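You operate a simulated robot arm through the tools that you are given. There is no shell and no other tool. Be economical: measure what you need, move in short steps, check, and stop when the job is done.

The job below is to be done with a simulated robot arm. You get a single attempt, and the scene is never put back.

JOB
Take the bolt from the top of the trim bench and leave it on top of the black spacer block.

Only the result counts: the job must be done as asked and must still hold three seconds after the hand-in. Knocking over, shifting, dropping, spilling or breaking anything else fails it.

ROBOT AND FRAMES
A 7-joint arm with a two-finger parallel gripper, fixed in place. Base frame: the origin is at the foot of the arm, x ahead of it, y to its left, z up; the work surface is at about z = 0. Readings come in m, rad, newtons and seconds.
With the tool pointing down near the work surface it reaches from about 0.22 to 0.58 m from the base axis. Its first joint turns from -1.152 to 1.152 rad. Payload 2.5 kg.
The TCP is the grasp point between the finger pads, 0.023 m short of the fingertips. In the tool frame z runs along the fingers and y along their closing line. The gripper opens to 0.094 m. The fingers are 0.038 m wide and 0.01 m thick; the gripper's body (0.054 by 0.096 m) begins 0.039 m behind the TCP.
Orientation is told as [roll, pitch, yaw] about the base's x, y, z axes, in that order, counted from this pose: with the fingers straight down and closing along the base's y, the tool's x points along the base's -x, its y along +y and its z along -z.

CONTROLS
- The arm moves only by the tool step_arm. Its argument "motion" is a list of rows, each a list of 3 entries, a list of its own where there are three numbers: the finger opening in m, from 0 to 0.094, then the shift along the tool's x, y, z in units of 40 mm (1.0 is 40 mm), then the turn, a rotation vector about the tool's x, y, z in units of 5 degrees (1.0 is 5 degrees). In form: [[gripper, [tx, ty, tz], [wx, wy, wz]], ...]. A call has 1 to 20 rows; each row shifts and turns the commanded pose from where the row before left it, along the tool's axes as they then stand. A call with a number of a shift or a turn outside -1 to 1 is refused whole. Each row takes 0.2 s and may step no farther than 0.05 m and 0.15 rad from the row before; otherwise, or with a gripper value out of range, the whole call is refused. Where a pose cannot be reached the arm comes as near as it can. A force on the tool above 40 N (or 10 N above the force at the start of the call, whichever is more), or a blocked arm, ends the call early, and 0.2 s more pass. The fingers move at their own pace (about 0.108 m/s each) and stop on an object; they squeeze with about 24 N. The grip force told is the motor's: it shows also when the fingers shut on nothing. Time passes only in rows, and 0.2 s behind the last, so rows that do not move let the fingers close. The reply holds the time, the measured pose of the TCP, the force on the tool along the base axes, the opening and the grip force, in the units named above and with some noise.
- Cameras (640 x 400 px; columns grow to the right, rows downward): "scene" is fixed at [0.1168, -0.4013, 0.559]; the picture's right is [0.86, -0.52, 0.00], its down [-0.21, -0.36, -0.91] and it looks along [0.47, 0.78, -0.41] (base axes); focal length 346 px, centre (320, 200). "wrist" rides on the gripper at [0.086, 0.016, -0.074] in the tool frame; the picture's right is [-0.18, 0.98, 0.00], its down [-0.58, -0.11, -0.81] and it looks along [-0.79, -0.15, 0.59] (tool axes); focal length 243 px, centre (320, 200).
- grab_frame(camera): a new picture of that camera. No time passes.
- locate(camera, pixels): there is no depth. For up to 12 entries [column, row, z] of the newest picture of that camera ("zoom" is the newest enlarged one), the place [x, y] in the base frame at which the ray of that pixel passes the height z, good to about 0.003 m. No time passes.
- enlarge(camera, box): a new picture of the part [left, top, right, bottom] of that camera's present view, enlarged. No time passes.
- finish_job(): hands the job in; it is judged then, once.

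Go step by step. Measure first, check grasps and placings, and put right what went wrong. The budget is 60 turns and 26 pictures, counting those below and the enlarged ones. Unless the task says otherwise, let go and move clear before handing in, and close with one line.

The tools are called after ">>>" as a command line: name --argument value ..., lists and objects as JSON in quotes. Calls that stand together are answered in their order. step_arm: Moves the arm, as the interface text tells. Its arguments: {"type":"object","properties":{"motion":{"type":"array","items":{"type":"array"}}},"required":["motion"]} The other tools are called the same way: grab_frame (camera) takes a picture; locate (camera, pixels) gives the place at which the rays of pixels pass given heights; enlarge (camera, box) takes an enlarged picture of a part of a camera's view; finish_job () hands the job in.

At the start:

```text
time_s: 0.0
tcp_pos: [0.4059, 0.1642, 0.3117]
tool_rot: [-0.001, 0.0, 0.0]
force: [-0.8, 0.1, -0.6]
opening: 0.0939
finger_force: 0.1
```

scene: 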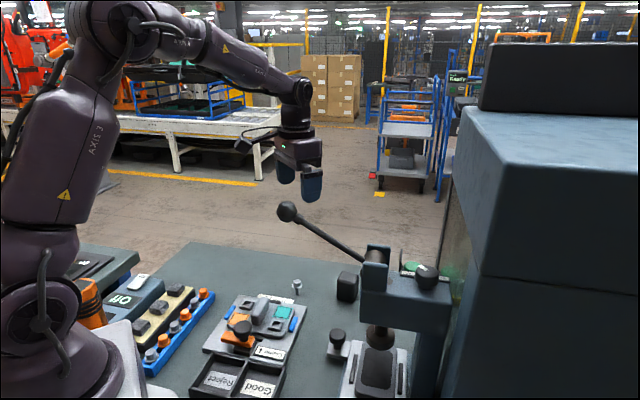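
wrist: 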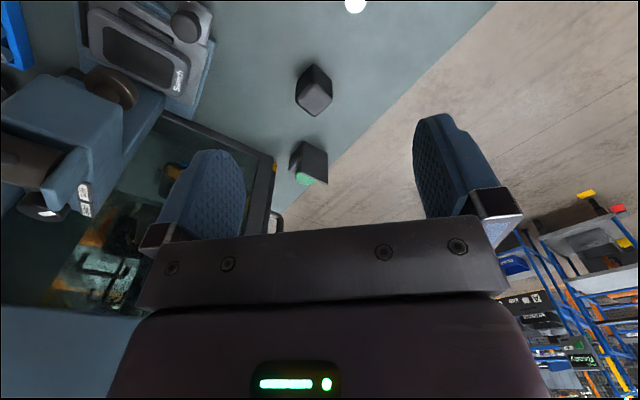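

The scene shows a small bolt-like item near (297,286) and a dark block near (347,287); the wrist view shows dark blocks at (314,90) and (308,163). I'll enlarge to identify them.

>>> enlarge --camera "scene" --box '[180, 250, 460, 400]'

>>> enlarge --camera "wrist" --box '[240, 0, 420, 200]'

```text
2.29 times, centred on (320, 325) of scene
```

zoom: 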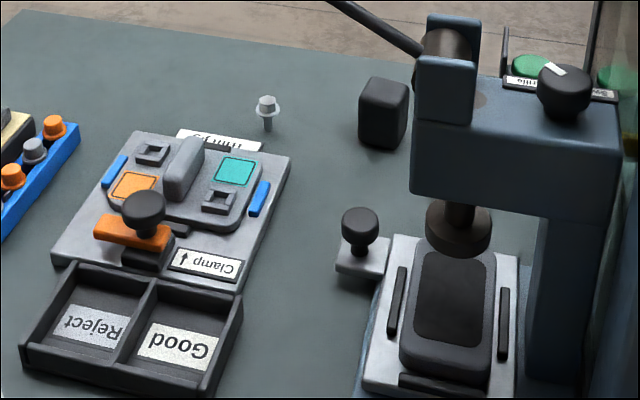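

```text
2.00 times, centred on (330, 100) of wrist
```

zoom: 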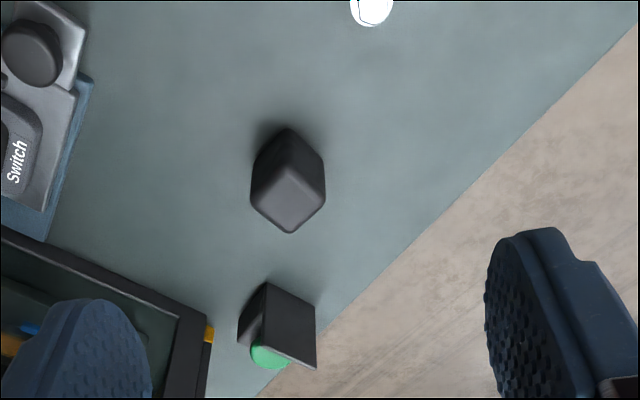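

The scene zoom shows a flanged bolt standing head-up at scene (297,280)-(297,295) and the dark block at about (337-358, 272-304). I'll locate both at trial heights from both cameras.

>>> locate --camera "scene" --pixels '[[296.9, 295, 0], [296.4, 285, 0.02], [296.4, 280, 0.03], [337.5, 299.7, 0], [351.9, 303.6, 0], [357.1, 294.4, 0], [343, 272, 0.05], [357.5, 275, 0.05], [352, 280.5, 0.05], [338, 278, 0.05]]'

>>> locate --camera "wrist" --pixels '[[355, 2, 0.03], [355, 2, 0.02], [314, 64, 0], [300, 85, 0], [328, 85, 0], [314, 86, 0.05], [314, 116, 0.05], [298, 100, 0.05], [332, 100, 0.05]]'

```text
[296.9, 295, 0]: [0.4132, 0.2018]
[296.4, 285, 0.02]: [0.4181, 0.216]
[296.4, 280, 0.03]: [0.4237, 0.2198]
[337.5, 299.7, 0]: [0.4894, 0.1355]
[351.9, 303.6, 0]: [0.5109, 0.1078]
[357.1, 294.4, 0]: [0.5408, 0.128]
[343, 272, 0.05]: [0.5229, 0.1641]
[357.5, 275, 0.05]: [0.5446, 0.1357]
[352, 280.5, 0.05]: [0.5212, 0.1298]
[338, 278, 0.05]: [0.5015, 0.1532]
```

```text
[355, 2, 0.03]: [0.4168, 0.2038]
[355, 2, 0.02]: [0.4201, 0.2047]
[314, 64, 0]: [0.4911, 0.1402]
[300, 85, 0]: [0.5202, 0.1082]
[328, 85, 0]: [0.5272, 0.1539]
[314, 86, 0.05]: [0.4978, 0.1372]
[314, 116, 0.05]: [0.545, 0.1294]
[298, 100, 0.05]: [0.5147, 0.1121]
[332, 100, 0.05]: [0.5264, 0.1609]
```

The bolt stands at about (0.414, 0.203), with its head top near z 0.045. The block is at about (0.516, 0.135), about 0.06 tall and turned roughly 45°. I'll move above the bolt and look again.

>>> step_arm --motion '[[0.094, [-0.04, 0.2, 0.95], [0, 0, 0]], [0.094, [-0.04, 0.2, 0.95], [0, 0, 0]], [0.094, [-0.04, 0.2, 0.95], [0, 0, 0]], [0.094, [-0.04, 0.2, 0.95], [0, 0, 0]], [0.094, [-0.04, 0.2, 0.95], [0, 0, 0]], [0.094, [0, 0, 0], [0, 0, 0]]]'

>>> grab_frame --camera "wrist"

>>> enlarge --camera "scene" --box '[180, 200, 420, 350]'

```text
time_s: 1.4
tcp_pos: [0.4136, 0.2037, 0.1226]
tool_rot: [-0.001, 0.0, 0.001]
force: [-0.2, 0.3, -0.1]
opening: 0.0938
finger_force: 0.0
```

```text
21 pictures are left
```

wrist: 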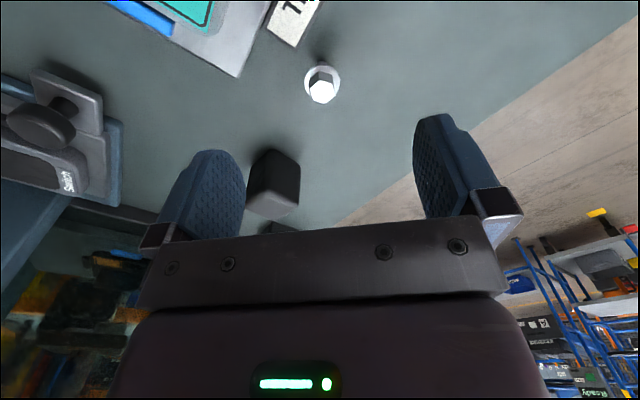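

```text
2.67 times, centred on (300, 275) of scene
```

zoom: 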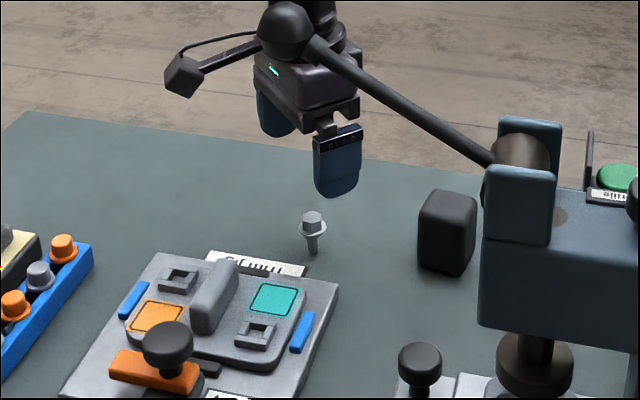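

The wrist view now shows the bolt head at (322,92) and its flange at (322,82), with the block's top near (278,195). I'll measure the bolt's height and position.

>>> locate --camera "wrist" --pixels '[[322, 92, 0.04], [322, 92, 0.045], [322, 92, 0.05], [322, 83, 0.03], [304, 83, 0.03], [340, 83, 0.03], [275, 150, 0], [278, 200, 0.06], [250, 200, 0.06], [300, 200, 0.06]]'

>>> locate --camera "zoom" --pixels '[[312, 252, 0], [312, 217, 0.035], [312, 217, 0.04], [312, 217, 0.05], [312, 232, 0.03], [450, 203, 0.06], [450, 203, 0.055], [425, 264, 0], [457, 275, 0], [475, 250, 0]]'

```text
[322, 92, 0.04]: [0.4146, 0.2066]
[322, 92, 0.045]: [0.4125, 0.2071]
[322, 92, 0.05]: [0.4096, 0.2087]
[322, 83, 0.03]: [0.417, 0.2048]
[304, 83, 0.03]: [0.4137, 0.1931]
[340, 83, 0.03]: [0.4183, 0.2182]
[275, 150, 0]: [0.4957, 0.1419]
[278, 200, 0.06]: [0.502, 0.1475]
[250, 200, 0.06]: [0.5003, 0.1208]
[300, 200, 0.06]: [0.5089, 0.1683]
```

```text
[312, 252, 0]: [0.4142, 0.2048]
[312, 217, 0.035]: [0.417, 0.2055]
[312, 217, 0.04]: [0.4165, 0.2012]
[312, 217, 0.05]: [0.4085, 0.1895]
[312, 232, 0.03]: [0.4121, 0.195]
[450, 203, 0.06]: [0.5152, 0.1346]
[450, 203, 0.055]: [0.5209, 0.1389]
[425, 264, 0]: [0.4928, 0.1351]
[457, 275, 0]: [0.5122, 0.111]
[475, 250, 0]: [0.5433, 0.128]
```

The bolt is at about (0.415, 0.205), with its top near z 0.037 and its flange near z 0.023. Before descending I'll check how much room there is to the jig corner at zoom (338,285) and the label at (305,275).

>>> locate --camera "wrist" --pixels '[[237, 76, 0.0], [237, 76, 0.02], [294, 47, 0.0], [294, 47, 0.02], [320, 0, 0.0]]'

>>> locate --camera "zoom" --pixels '[[338, 285, 0.0], [338, 285, 0.015], [305, 275, 0.0], [305, 275, 0.015], [307, 263, 0.01], [210, 250, 0.01]]'

```text
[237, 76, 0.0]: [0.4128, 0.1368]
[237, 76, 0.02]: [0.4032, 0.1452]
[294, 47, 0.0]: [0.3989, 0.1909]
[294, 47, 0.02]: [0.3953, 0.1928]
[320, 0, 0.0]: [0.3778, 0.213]
```

```text
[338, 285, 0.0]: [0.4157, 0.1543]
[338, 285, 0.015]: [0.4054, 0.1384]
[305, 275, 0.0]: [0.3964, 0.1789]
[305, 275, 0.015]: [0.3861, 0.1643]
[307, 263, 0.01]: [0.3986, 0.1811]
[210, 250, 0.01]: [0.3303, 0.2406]
```

The jig's label strip ends at (0.397, 0.183), close to the bolt, so a finger at yaw 0 could touch it. I'll turn the gripper to +45° yaw at this height, where both fingers clear the strip, and narrow the opening.

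>>> step_arm --motion '[[0.06, [-0.035, 0.03, 0], [0, 0, -1]], [0.06, [0, 0, 0], [0, 0, -1]], [0.06, [0, 0, 0], [0, 0, -1]], [0.06, [0, 0, 0], [0, 0, -1]], [0.06, [0, 0, 0], [0, 0, -1]], [0.06, [0, 0, 0], [0, 0, -1]], [0.06, [0, 0, 0], [0, 0, -1]], [0.06, [0, 0, 0], [0, 0, -1]], [0.06, [0, 0, 0], [0, 0, -1]], [0.06, [0, 0, 0.5], [0, 0, 0]], [0.06, [0, 0, 0.5], [0, 0, 0]], [0.06, [0, 0, 0], [0, 0, 0]]]'

>>> grab_frame --camera "wrist"

>>> enlarge --camera "scene" --box '[180, 200, 420, 350]'

```text
time_s: 4.0
tcp_pos: [0.4151, 0.2054, 0.0826]
tool_rot: [-0.002, 0.001, 0.787]
force: [0.2, -0.7, 0.1]
opening: 0.0599
finger_force: 0.1
```

```text
19 pictures are left
```

wrist: 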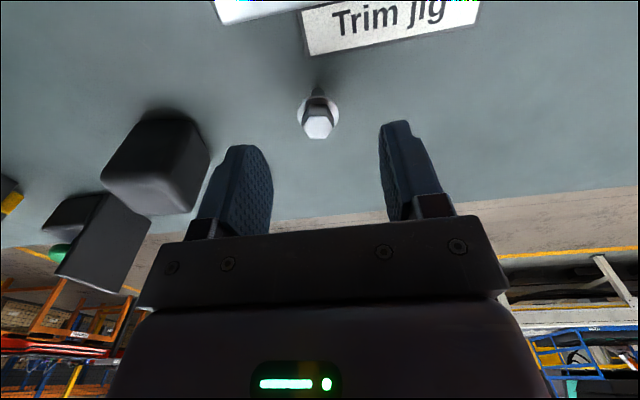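

```text
2.67 times, centred on (300, 275) of scene
```

zoom: 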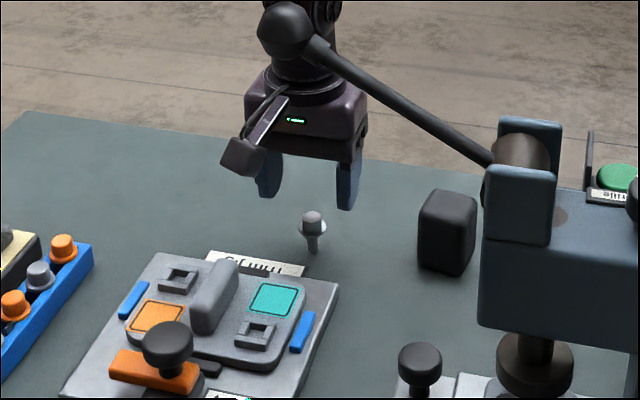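

The fingers straddle the bolt at (318,120) and the label strip at (390,20) is clear of them. I'll descend to z ≈ 0.029 and then close.

>>> step_arm --motion '[[0.06, [0, 0, 0.45], [0, 0, 0]], [0.06, [0, 0, 0.45], [0, 0, 0]], [0.06, [0, 0, 0.44], [0, 0, 0]], [0.06, [0, 0, 0], [0, 0, 0]]]'

>>> grab_frame --camera "wrist"

```text
time_s: 5.0
tcp_pos: [0.4145, 0.2051, 0.029]
tool_rot: [-0.001, 0.001, 0.784]
force: [0.2, -0.2, -0.6]
opening: 0.06
finger_force: 0.0
```

```text
17 pictures are left
```

wrist: 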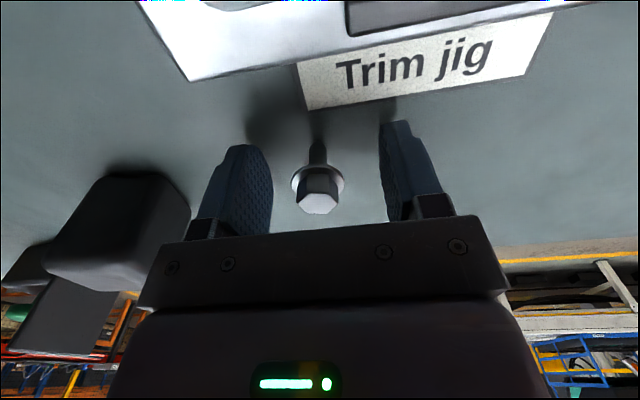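

The bolt's flange at (318,180) sits between the pads, about at the grasp point. I'll close in place.

>>> step_arm --motion '[[0.04, [0, 0, 0], [0, 0, 0]], [0.03, [0, 0, 0], [0, 0, 0]], [0.02, [0, 0, 0], [0, 0, 0]], [0.01, [0, 0, 0], [0, 0, 0]], [0.01, [0, 0, 0], [0, 0, 0]]]'

>>> grab_frame --camera "wrist"

```text
time_s: 6.2
tcp_pos: [0.4138, 0.2056, 0.0292]
tool_rot: [0.0, -0.001, 0.785]
force: [-0.7, 0.4, -0.2]
opening: 0.0235
finger_force: 24.0
```

```text
16 pictures are left
```

wrist: 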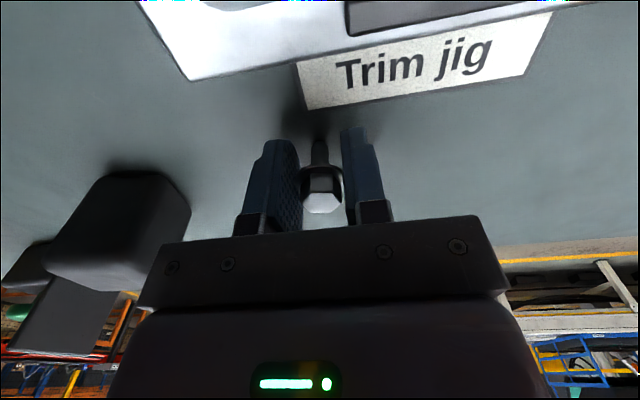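

The grip is firm at 0.0235 m and 24 N on the flange. I'll lift straight up, then turn back to yaw 0.

>>> step_arm --motion '[[0.01, [0, 0, -0.3], [0, 0, 0]], [0.01, [0, 0, -0.5], [0, 0, 0]], [0.01, [0, 0, -0.8], [0, 0, 0]], [0.01, [0, 0, -0.8], [0, 0, 0]], [0.01, [0, 0, -0.8], [0, 0, 0]], [0.01, [0, 0, 0], [0, 0, 1]], [0.01, [0, 0, 0], [0, 0, 1]], [0.01, [0, 0, 0], [0, 0, 1]], [0.01, [0, 0, 0], [0, 0, 1]], [0.01, [0, 0, 0], [0, 0, 1]], [0.01, [0, 0, 0], [0, 0, 1]], [0.01, [0, 0, 0], [0, 0, 1]], [0.01, [0, 0, 0], [0, 0, 1]], [0.01, [0, 0, 0], [0, 0, 1]], [0.01, [0, 0, 0], [0, 0, 0]]]'

>>> enlarge --camera "wrist" --box '[160, 60, 480, 260]'

>>> grab_frame --camera "scene"

```text
time_s: 9.4
tcp_pos: [0.4166, 0.2037, 0.1575]
tool_rot: [0.002, 0.0, -0.003]
force: [-0.4, 0.2, -0.1]
opening: 0.0235
finger_force: 24.1
```

```text
2.00 times, centred on (320, 160) of wrist
```

zoom: 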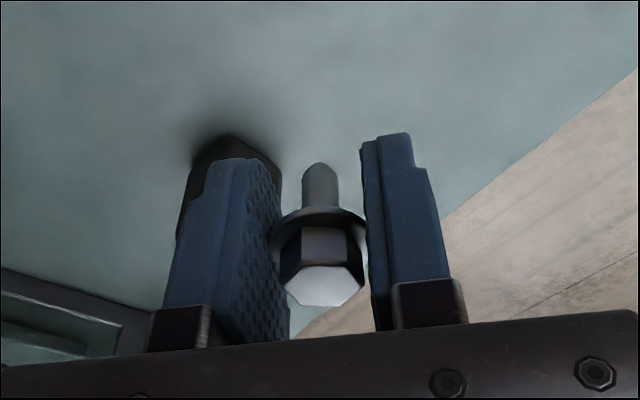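

```text
14 pictures are left
```

scene: 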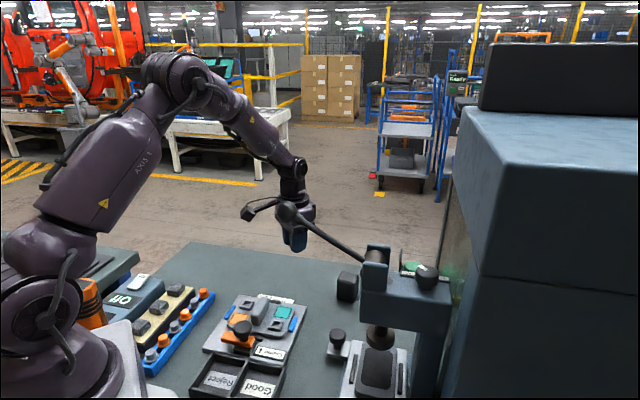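

The bolt is held upright (zoom (320,250)) and the press and lever lie at y < 0, clear of the path. I'll move over the block at this height.

>>> step_arm --motion '[[0.01, [-0.5, -0.34, 0], [0, 0, 0]], [0.01, [-0.5, -0.34, 0], [0, 0, 0]], [0.01, [-0.5, -0.34, 0], [0, 0, 0]], [0.01, [-0.5, -0.34, 0], [0, 0, 0]], [0.01, [-0.48, -0.36, 0], [0, 0, 0]], [0.01, [0, 0, 0], [0, 0, 0]]]'

>>> grab_frame --camera "wrist"

>>> enlarge --camera "scene" --box '[270, 200, 430, 300]'

```text
time_s: 10.8
tcp_pos: [0.515, 0.1367, 0.1562]
tool_rot: [0.001, 0.0, 0.0]
force: [-1.0, 0.0, -0.9]
opening: 0.0238
finger_force: 24.2
```

```text
13 pictures are left
```

wrist: 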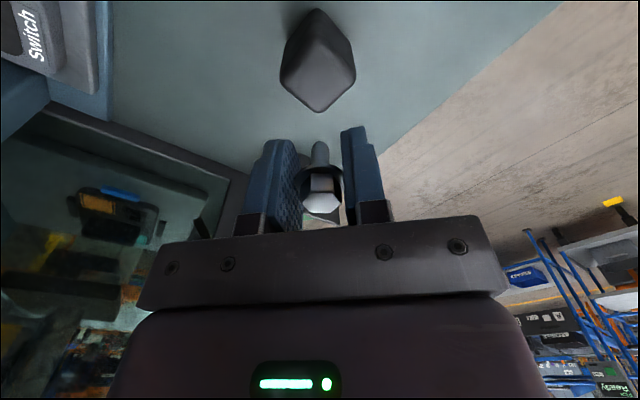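

```text
4.00 times, centred on (350, 250) of scene
```

zoom: 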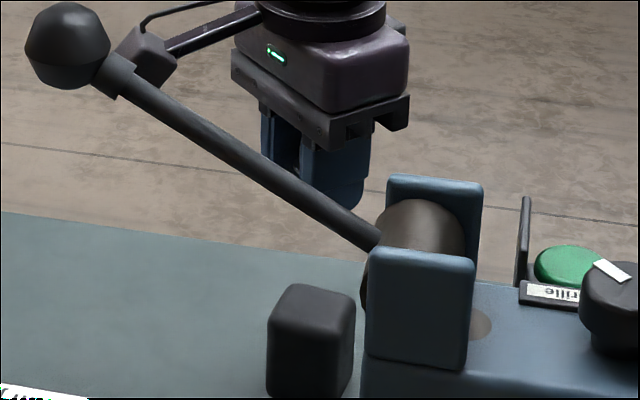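

Both cameras show the block, with its top face at wrist (280-356, 35-112). I'll locate its corners for the exact centre and height.

>>> enlarge --camera "wrist" --box '[240, 0, 400, 120]'

```text
3.33 times, centred on (320, 60) of wrist
```

zoom: 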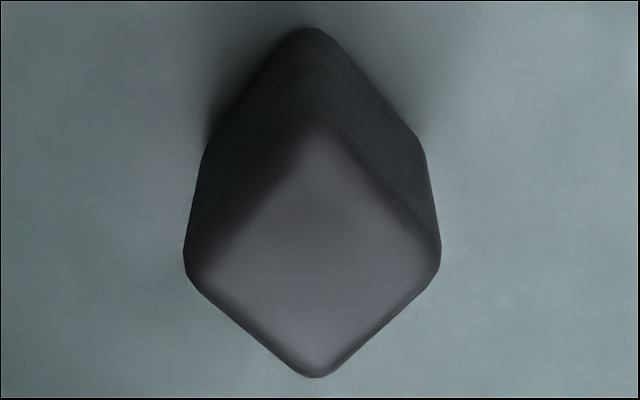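

The zoom shows the top face corners at back (318,125), left (190,262), right (437,250) and front (315,372). The visible base corners are back (308,30), left (207,145) and right (420,148).

>>> locate --camera "zoom" --pixels '[[318, 130, 0.06], [190, 262, 0.06], [437, 250, 0.06], [315, 372, 0.06], [318, 130, 0.05], [190, 262, 0.05], [437, 250, 0.05], [315, 372, 0.05], [308, 30, 0.0], [207, 145, 0.0], [420, 148, 0.0]]'

>>> locate --camera "scene" --pixels '[[348, 276.5, 0.05], [348, 276.5, 0.06]]'

```text
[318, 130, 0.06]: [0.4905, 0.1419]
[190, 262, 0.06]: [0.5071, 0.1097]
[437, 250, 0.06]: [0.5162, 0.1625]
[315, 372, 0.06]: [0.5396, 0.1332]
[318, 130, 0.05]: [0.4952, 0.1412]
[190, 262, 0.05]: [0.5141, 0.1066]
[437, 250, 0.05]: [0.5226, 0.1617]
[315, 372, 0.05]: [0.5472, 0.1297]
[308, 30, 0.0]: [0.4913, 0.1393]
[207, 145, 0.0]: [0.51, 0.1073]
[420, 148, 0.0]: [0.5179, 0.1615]
```

```text
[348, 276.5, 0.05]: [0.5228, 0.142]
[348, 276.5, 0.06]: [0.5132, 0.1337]
```

The top at z 0.06 projects straight onto the base, so the block is about 0.06 tall and centred near (0.5145, 0.136), right under the TCP. I'll descend to just above contact and look.

>>> step_arm --motion '[[0.01, [0, 0, 0.4], [0, 0, 0]], [0.01, [0, 0, 0.4], [0, 0, 0]], [0.01, [0, 0, 0.4], [0, 0, 0]], [0.01, [0, 0, 0.3], [0, 0, 0]], [0.01, [0, 0, 0], [0, 0, 0]]]'

>>> enlarge --camera "wrist" --box '[220, 60, 420, 240]'

>>> enlarge --camera "scene" --box '[300, 230, 396, 310]'

```text
time_s: 12.0
tcp_pos: [0.5145, 0.1356, 0.0969]
tool_rot: [-0.002, 0.0, 0.0]
force: [0.2, 0.0, -0.4]
opening: 0.0236
finger_force: 24.4
```

```text
2.22 times, centred on (320, 150) of wrist
```

zoom: 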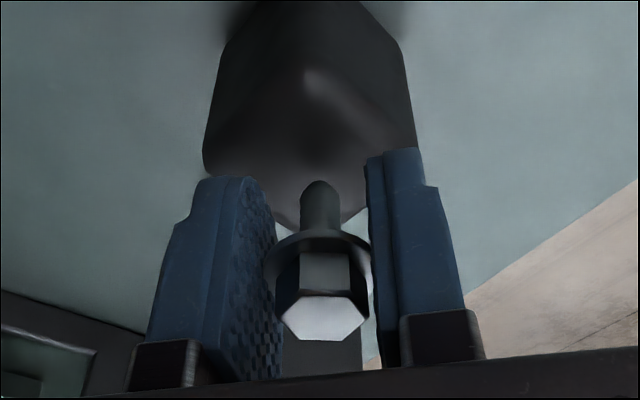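

```text
5.00 times, centred on (348, 270) of scene
```

zoom: 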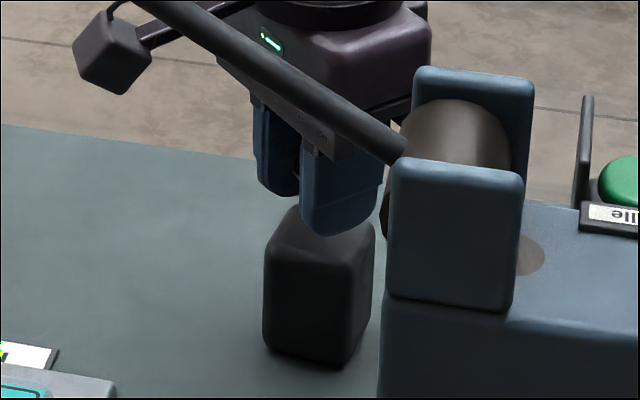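

The bolt tip at wrist zoom (320,188) is over the middle of the block's top face, with about 8 mm left. I'll go down in small steps and watch the force.

>>> step_arm --motion '[[0.01, [0, 0, 0.05], [0, 0, 0]], [0.01, [0, 0, 0.05], [0, 0, 0]], [0.01, [0, 0, 0.04], [0, 0, 0]], [0.01, [0, 0, 0.025], [0, 0, 0]], [0.01, [0, 0, 0], [0, 0, 0]]]'

```text
time_s: 13.2
tcp_pos: [0.5147, 0.1373, 0.0899]
tool_rot: [0.0, -0.001, 0.0]
force: [-0.3, -0.6, 4.0]
opening: 0.0237
finger_force: 23.8
```

The force z rose to about 4 N, which suggests first contact. I'll make one more 1 mm step to confirm.

>>> step_arm --motion '[[0.01, [0, 0, 0.02], [0, 0, 0]], [0.01, [0, 0, 0], [0, 0, 0]]]'

>>> enlarge --camera "wrist" --box '[220, 60, 420, 240]'

```text
time_s: 13.8
tcp_pos: [0.516, 0.1358, 0.0903]
tool_rot: [-0.001, -0.003, 0.003]
force: [-2.9, -0.1, 15.1]
opening: 0.0235
finger_force: 24.3
```

```text
2.22 times, centred on (320, 150) of wrist
```

zoom: 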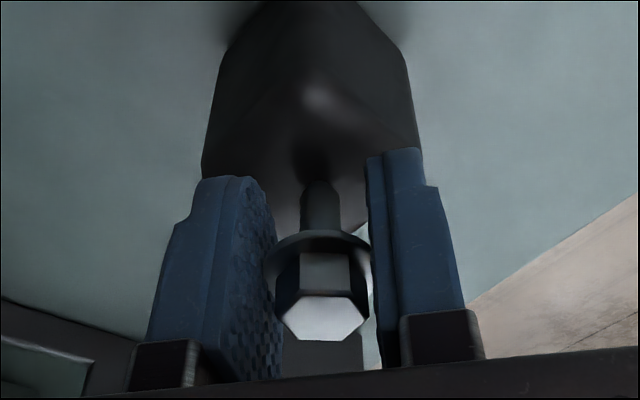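

Contact is firm at 15 N, and the shadow under the tip at zoom (318,175) agrees. I'll back off 1 mm and open slowly and evenly.

>>> step_arm --motion '[[0.01, [0, 0, -0.02], [0, 0, 0]], [0.01, [0, 0, 0], [0, 0, 0]], [0.026, [0, 0, 0], [0, 0, 0]], [0.03, [0, 0, 0], [0, 0, 0]], [0.036, [0, 0, 0], [0, 0, 0]], [0.044, [0, 0, 0], [0, 0, 0]], [0.054, [0, 0, 0], [0, 0, 0]], [0.06, [0, 0, 0], [0, 0, 0]]]'

>>> enlarge --camera "wrist" --box '[220, 60, 420, 240]'

```text
time_s: 15.6
tcp_pos: [0.5147, 0.1357, 0.09]
tool_rot: [-0.001, 0.001, 0.001]
force: [-0.5, -0.7, 0.5]
opening: 0.0596
finger_force: 0.0
```

```text
2.22 times, centred on (320, 150) of wrist
```

zoom: 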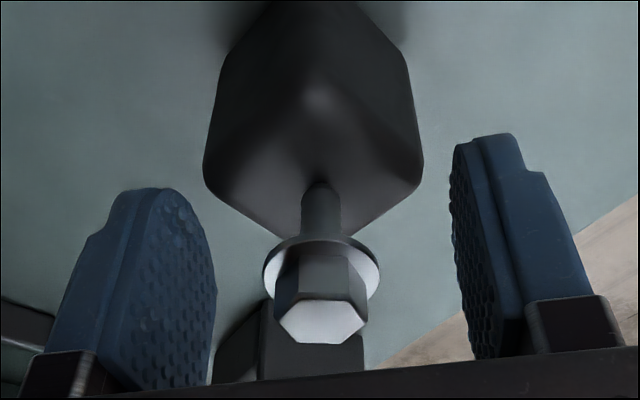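

The bolt is standing free on the block, with both fingers well clear of it. I'll rise straight up and check.

>>> step_arm --motion '[[0.06, [0, 0, -0.3], [0, 0, 0]], [0.06, [0, 0, -0.6], [0, 0, 0]], [0.06, [0, 0, -0.8], [0, 0, 0]], [0.06, [0, 0, -0.8], [0, 0, 0]], [0.06, [0, 0, -0.8], [0, 0, 0]], [0.06, [0, 0, 0], [0, 0, 0]]]'

>>> enlarge --camera "scene" --box '[270, 200, 430, 310]'

>>> enlarge --camera "wrist" --box '[220, 0, 420, 140]'

```text
time_s: 17.0
tcp_pos: [0.5159, 0.1369, 0.2206]
tool_rot: [0.0, -0.001, -0.001]
force: [1.2, -0.9, -0.6]
opening: 0.06
finger_force: 0.1
```

```text
3.64 times, centred on (350, 255) of scene
```

zoom: 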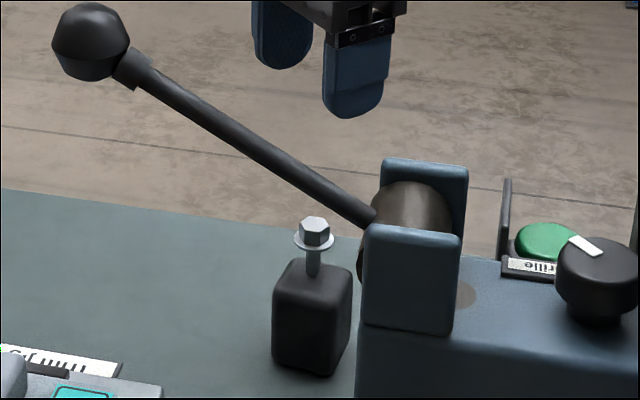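

```text
2.86 times, centred on (320, 70) of wrist
```

zoom: 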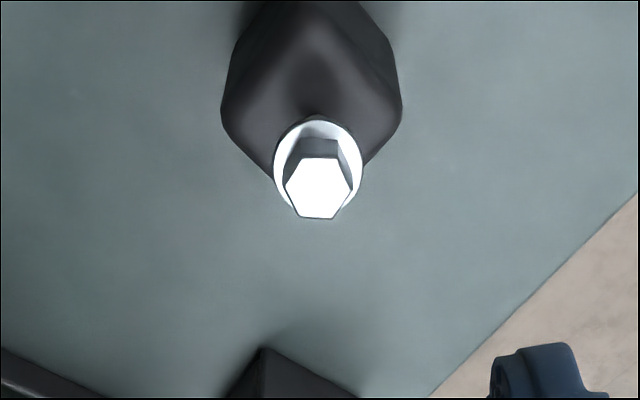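

The bolt stands upright on the block (scene zoom (313,245)), the gripper is clear above it, and nothing else has moved. I'm handing in.

>>> finish_job

```text
The job is handed in.
```

The bolt from the trim bench is now standing upright on top of the black spacer block, and the gripper has let go and moved clear.
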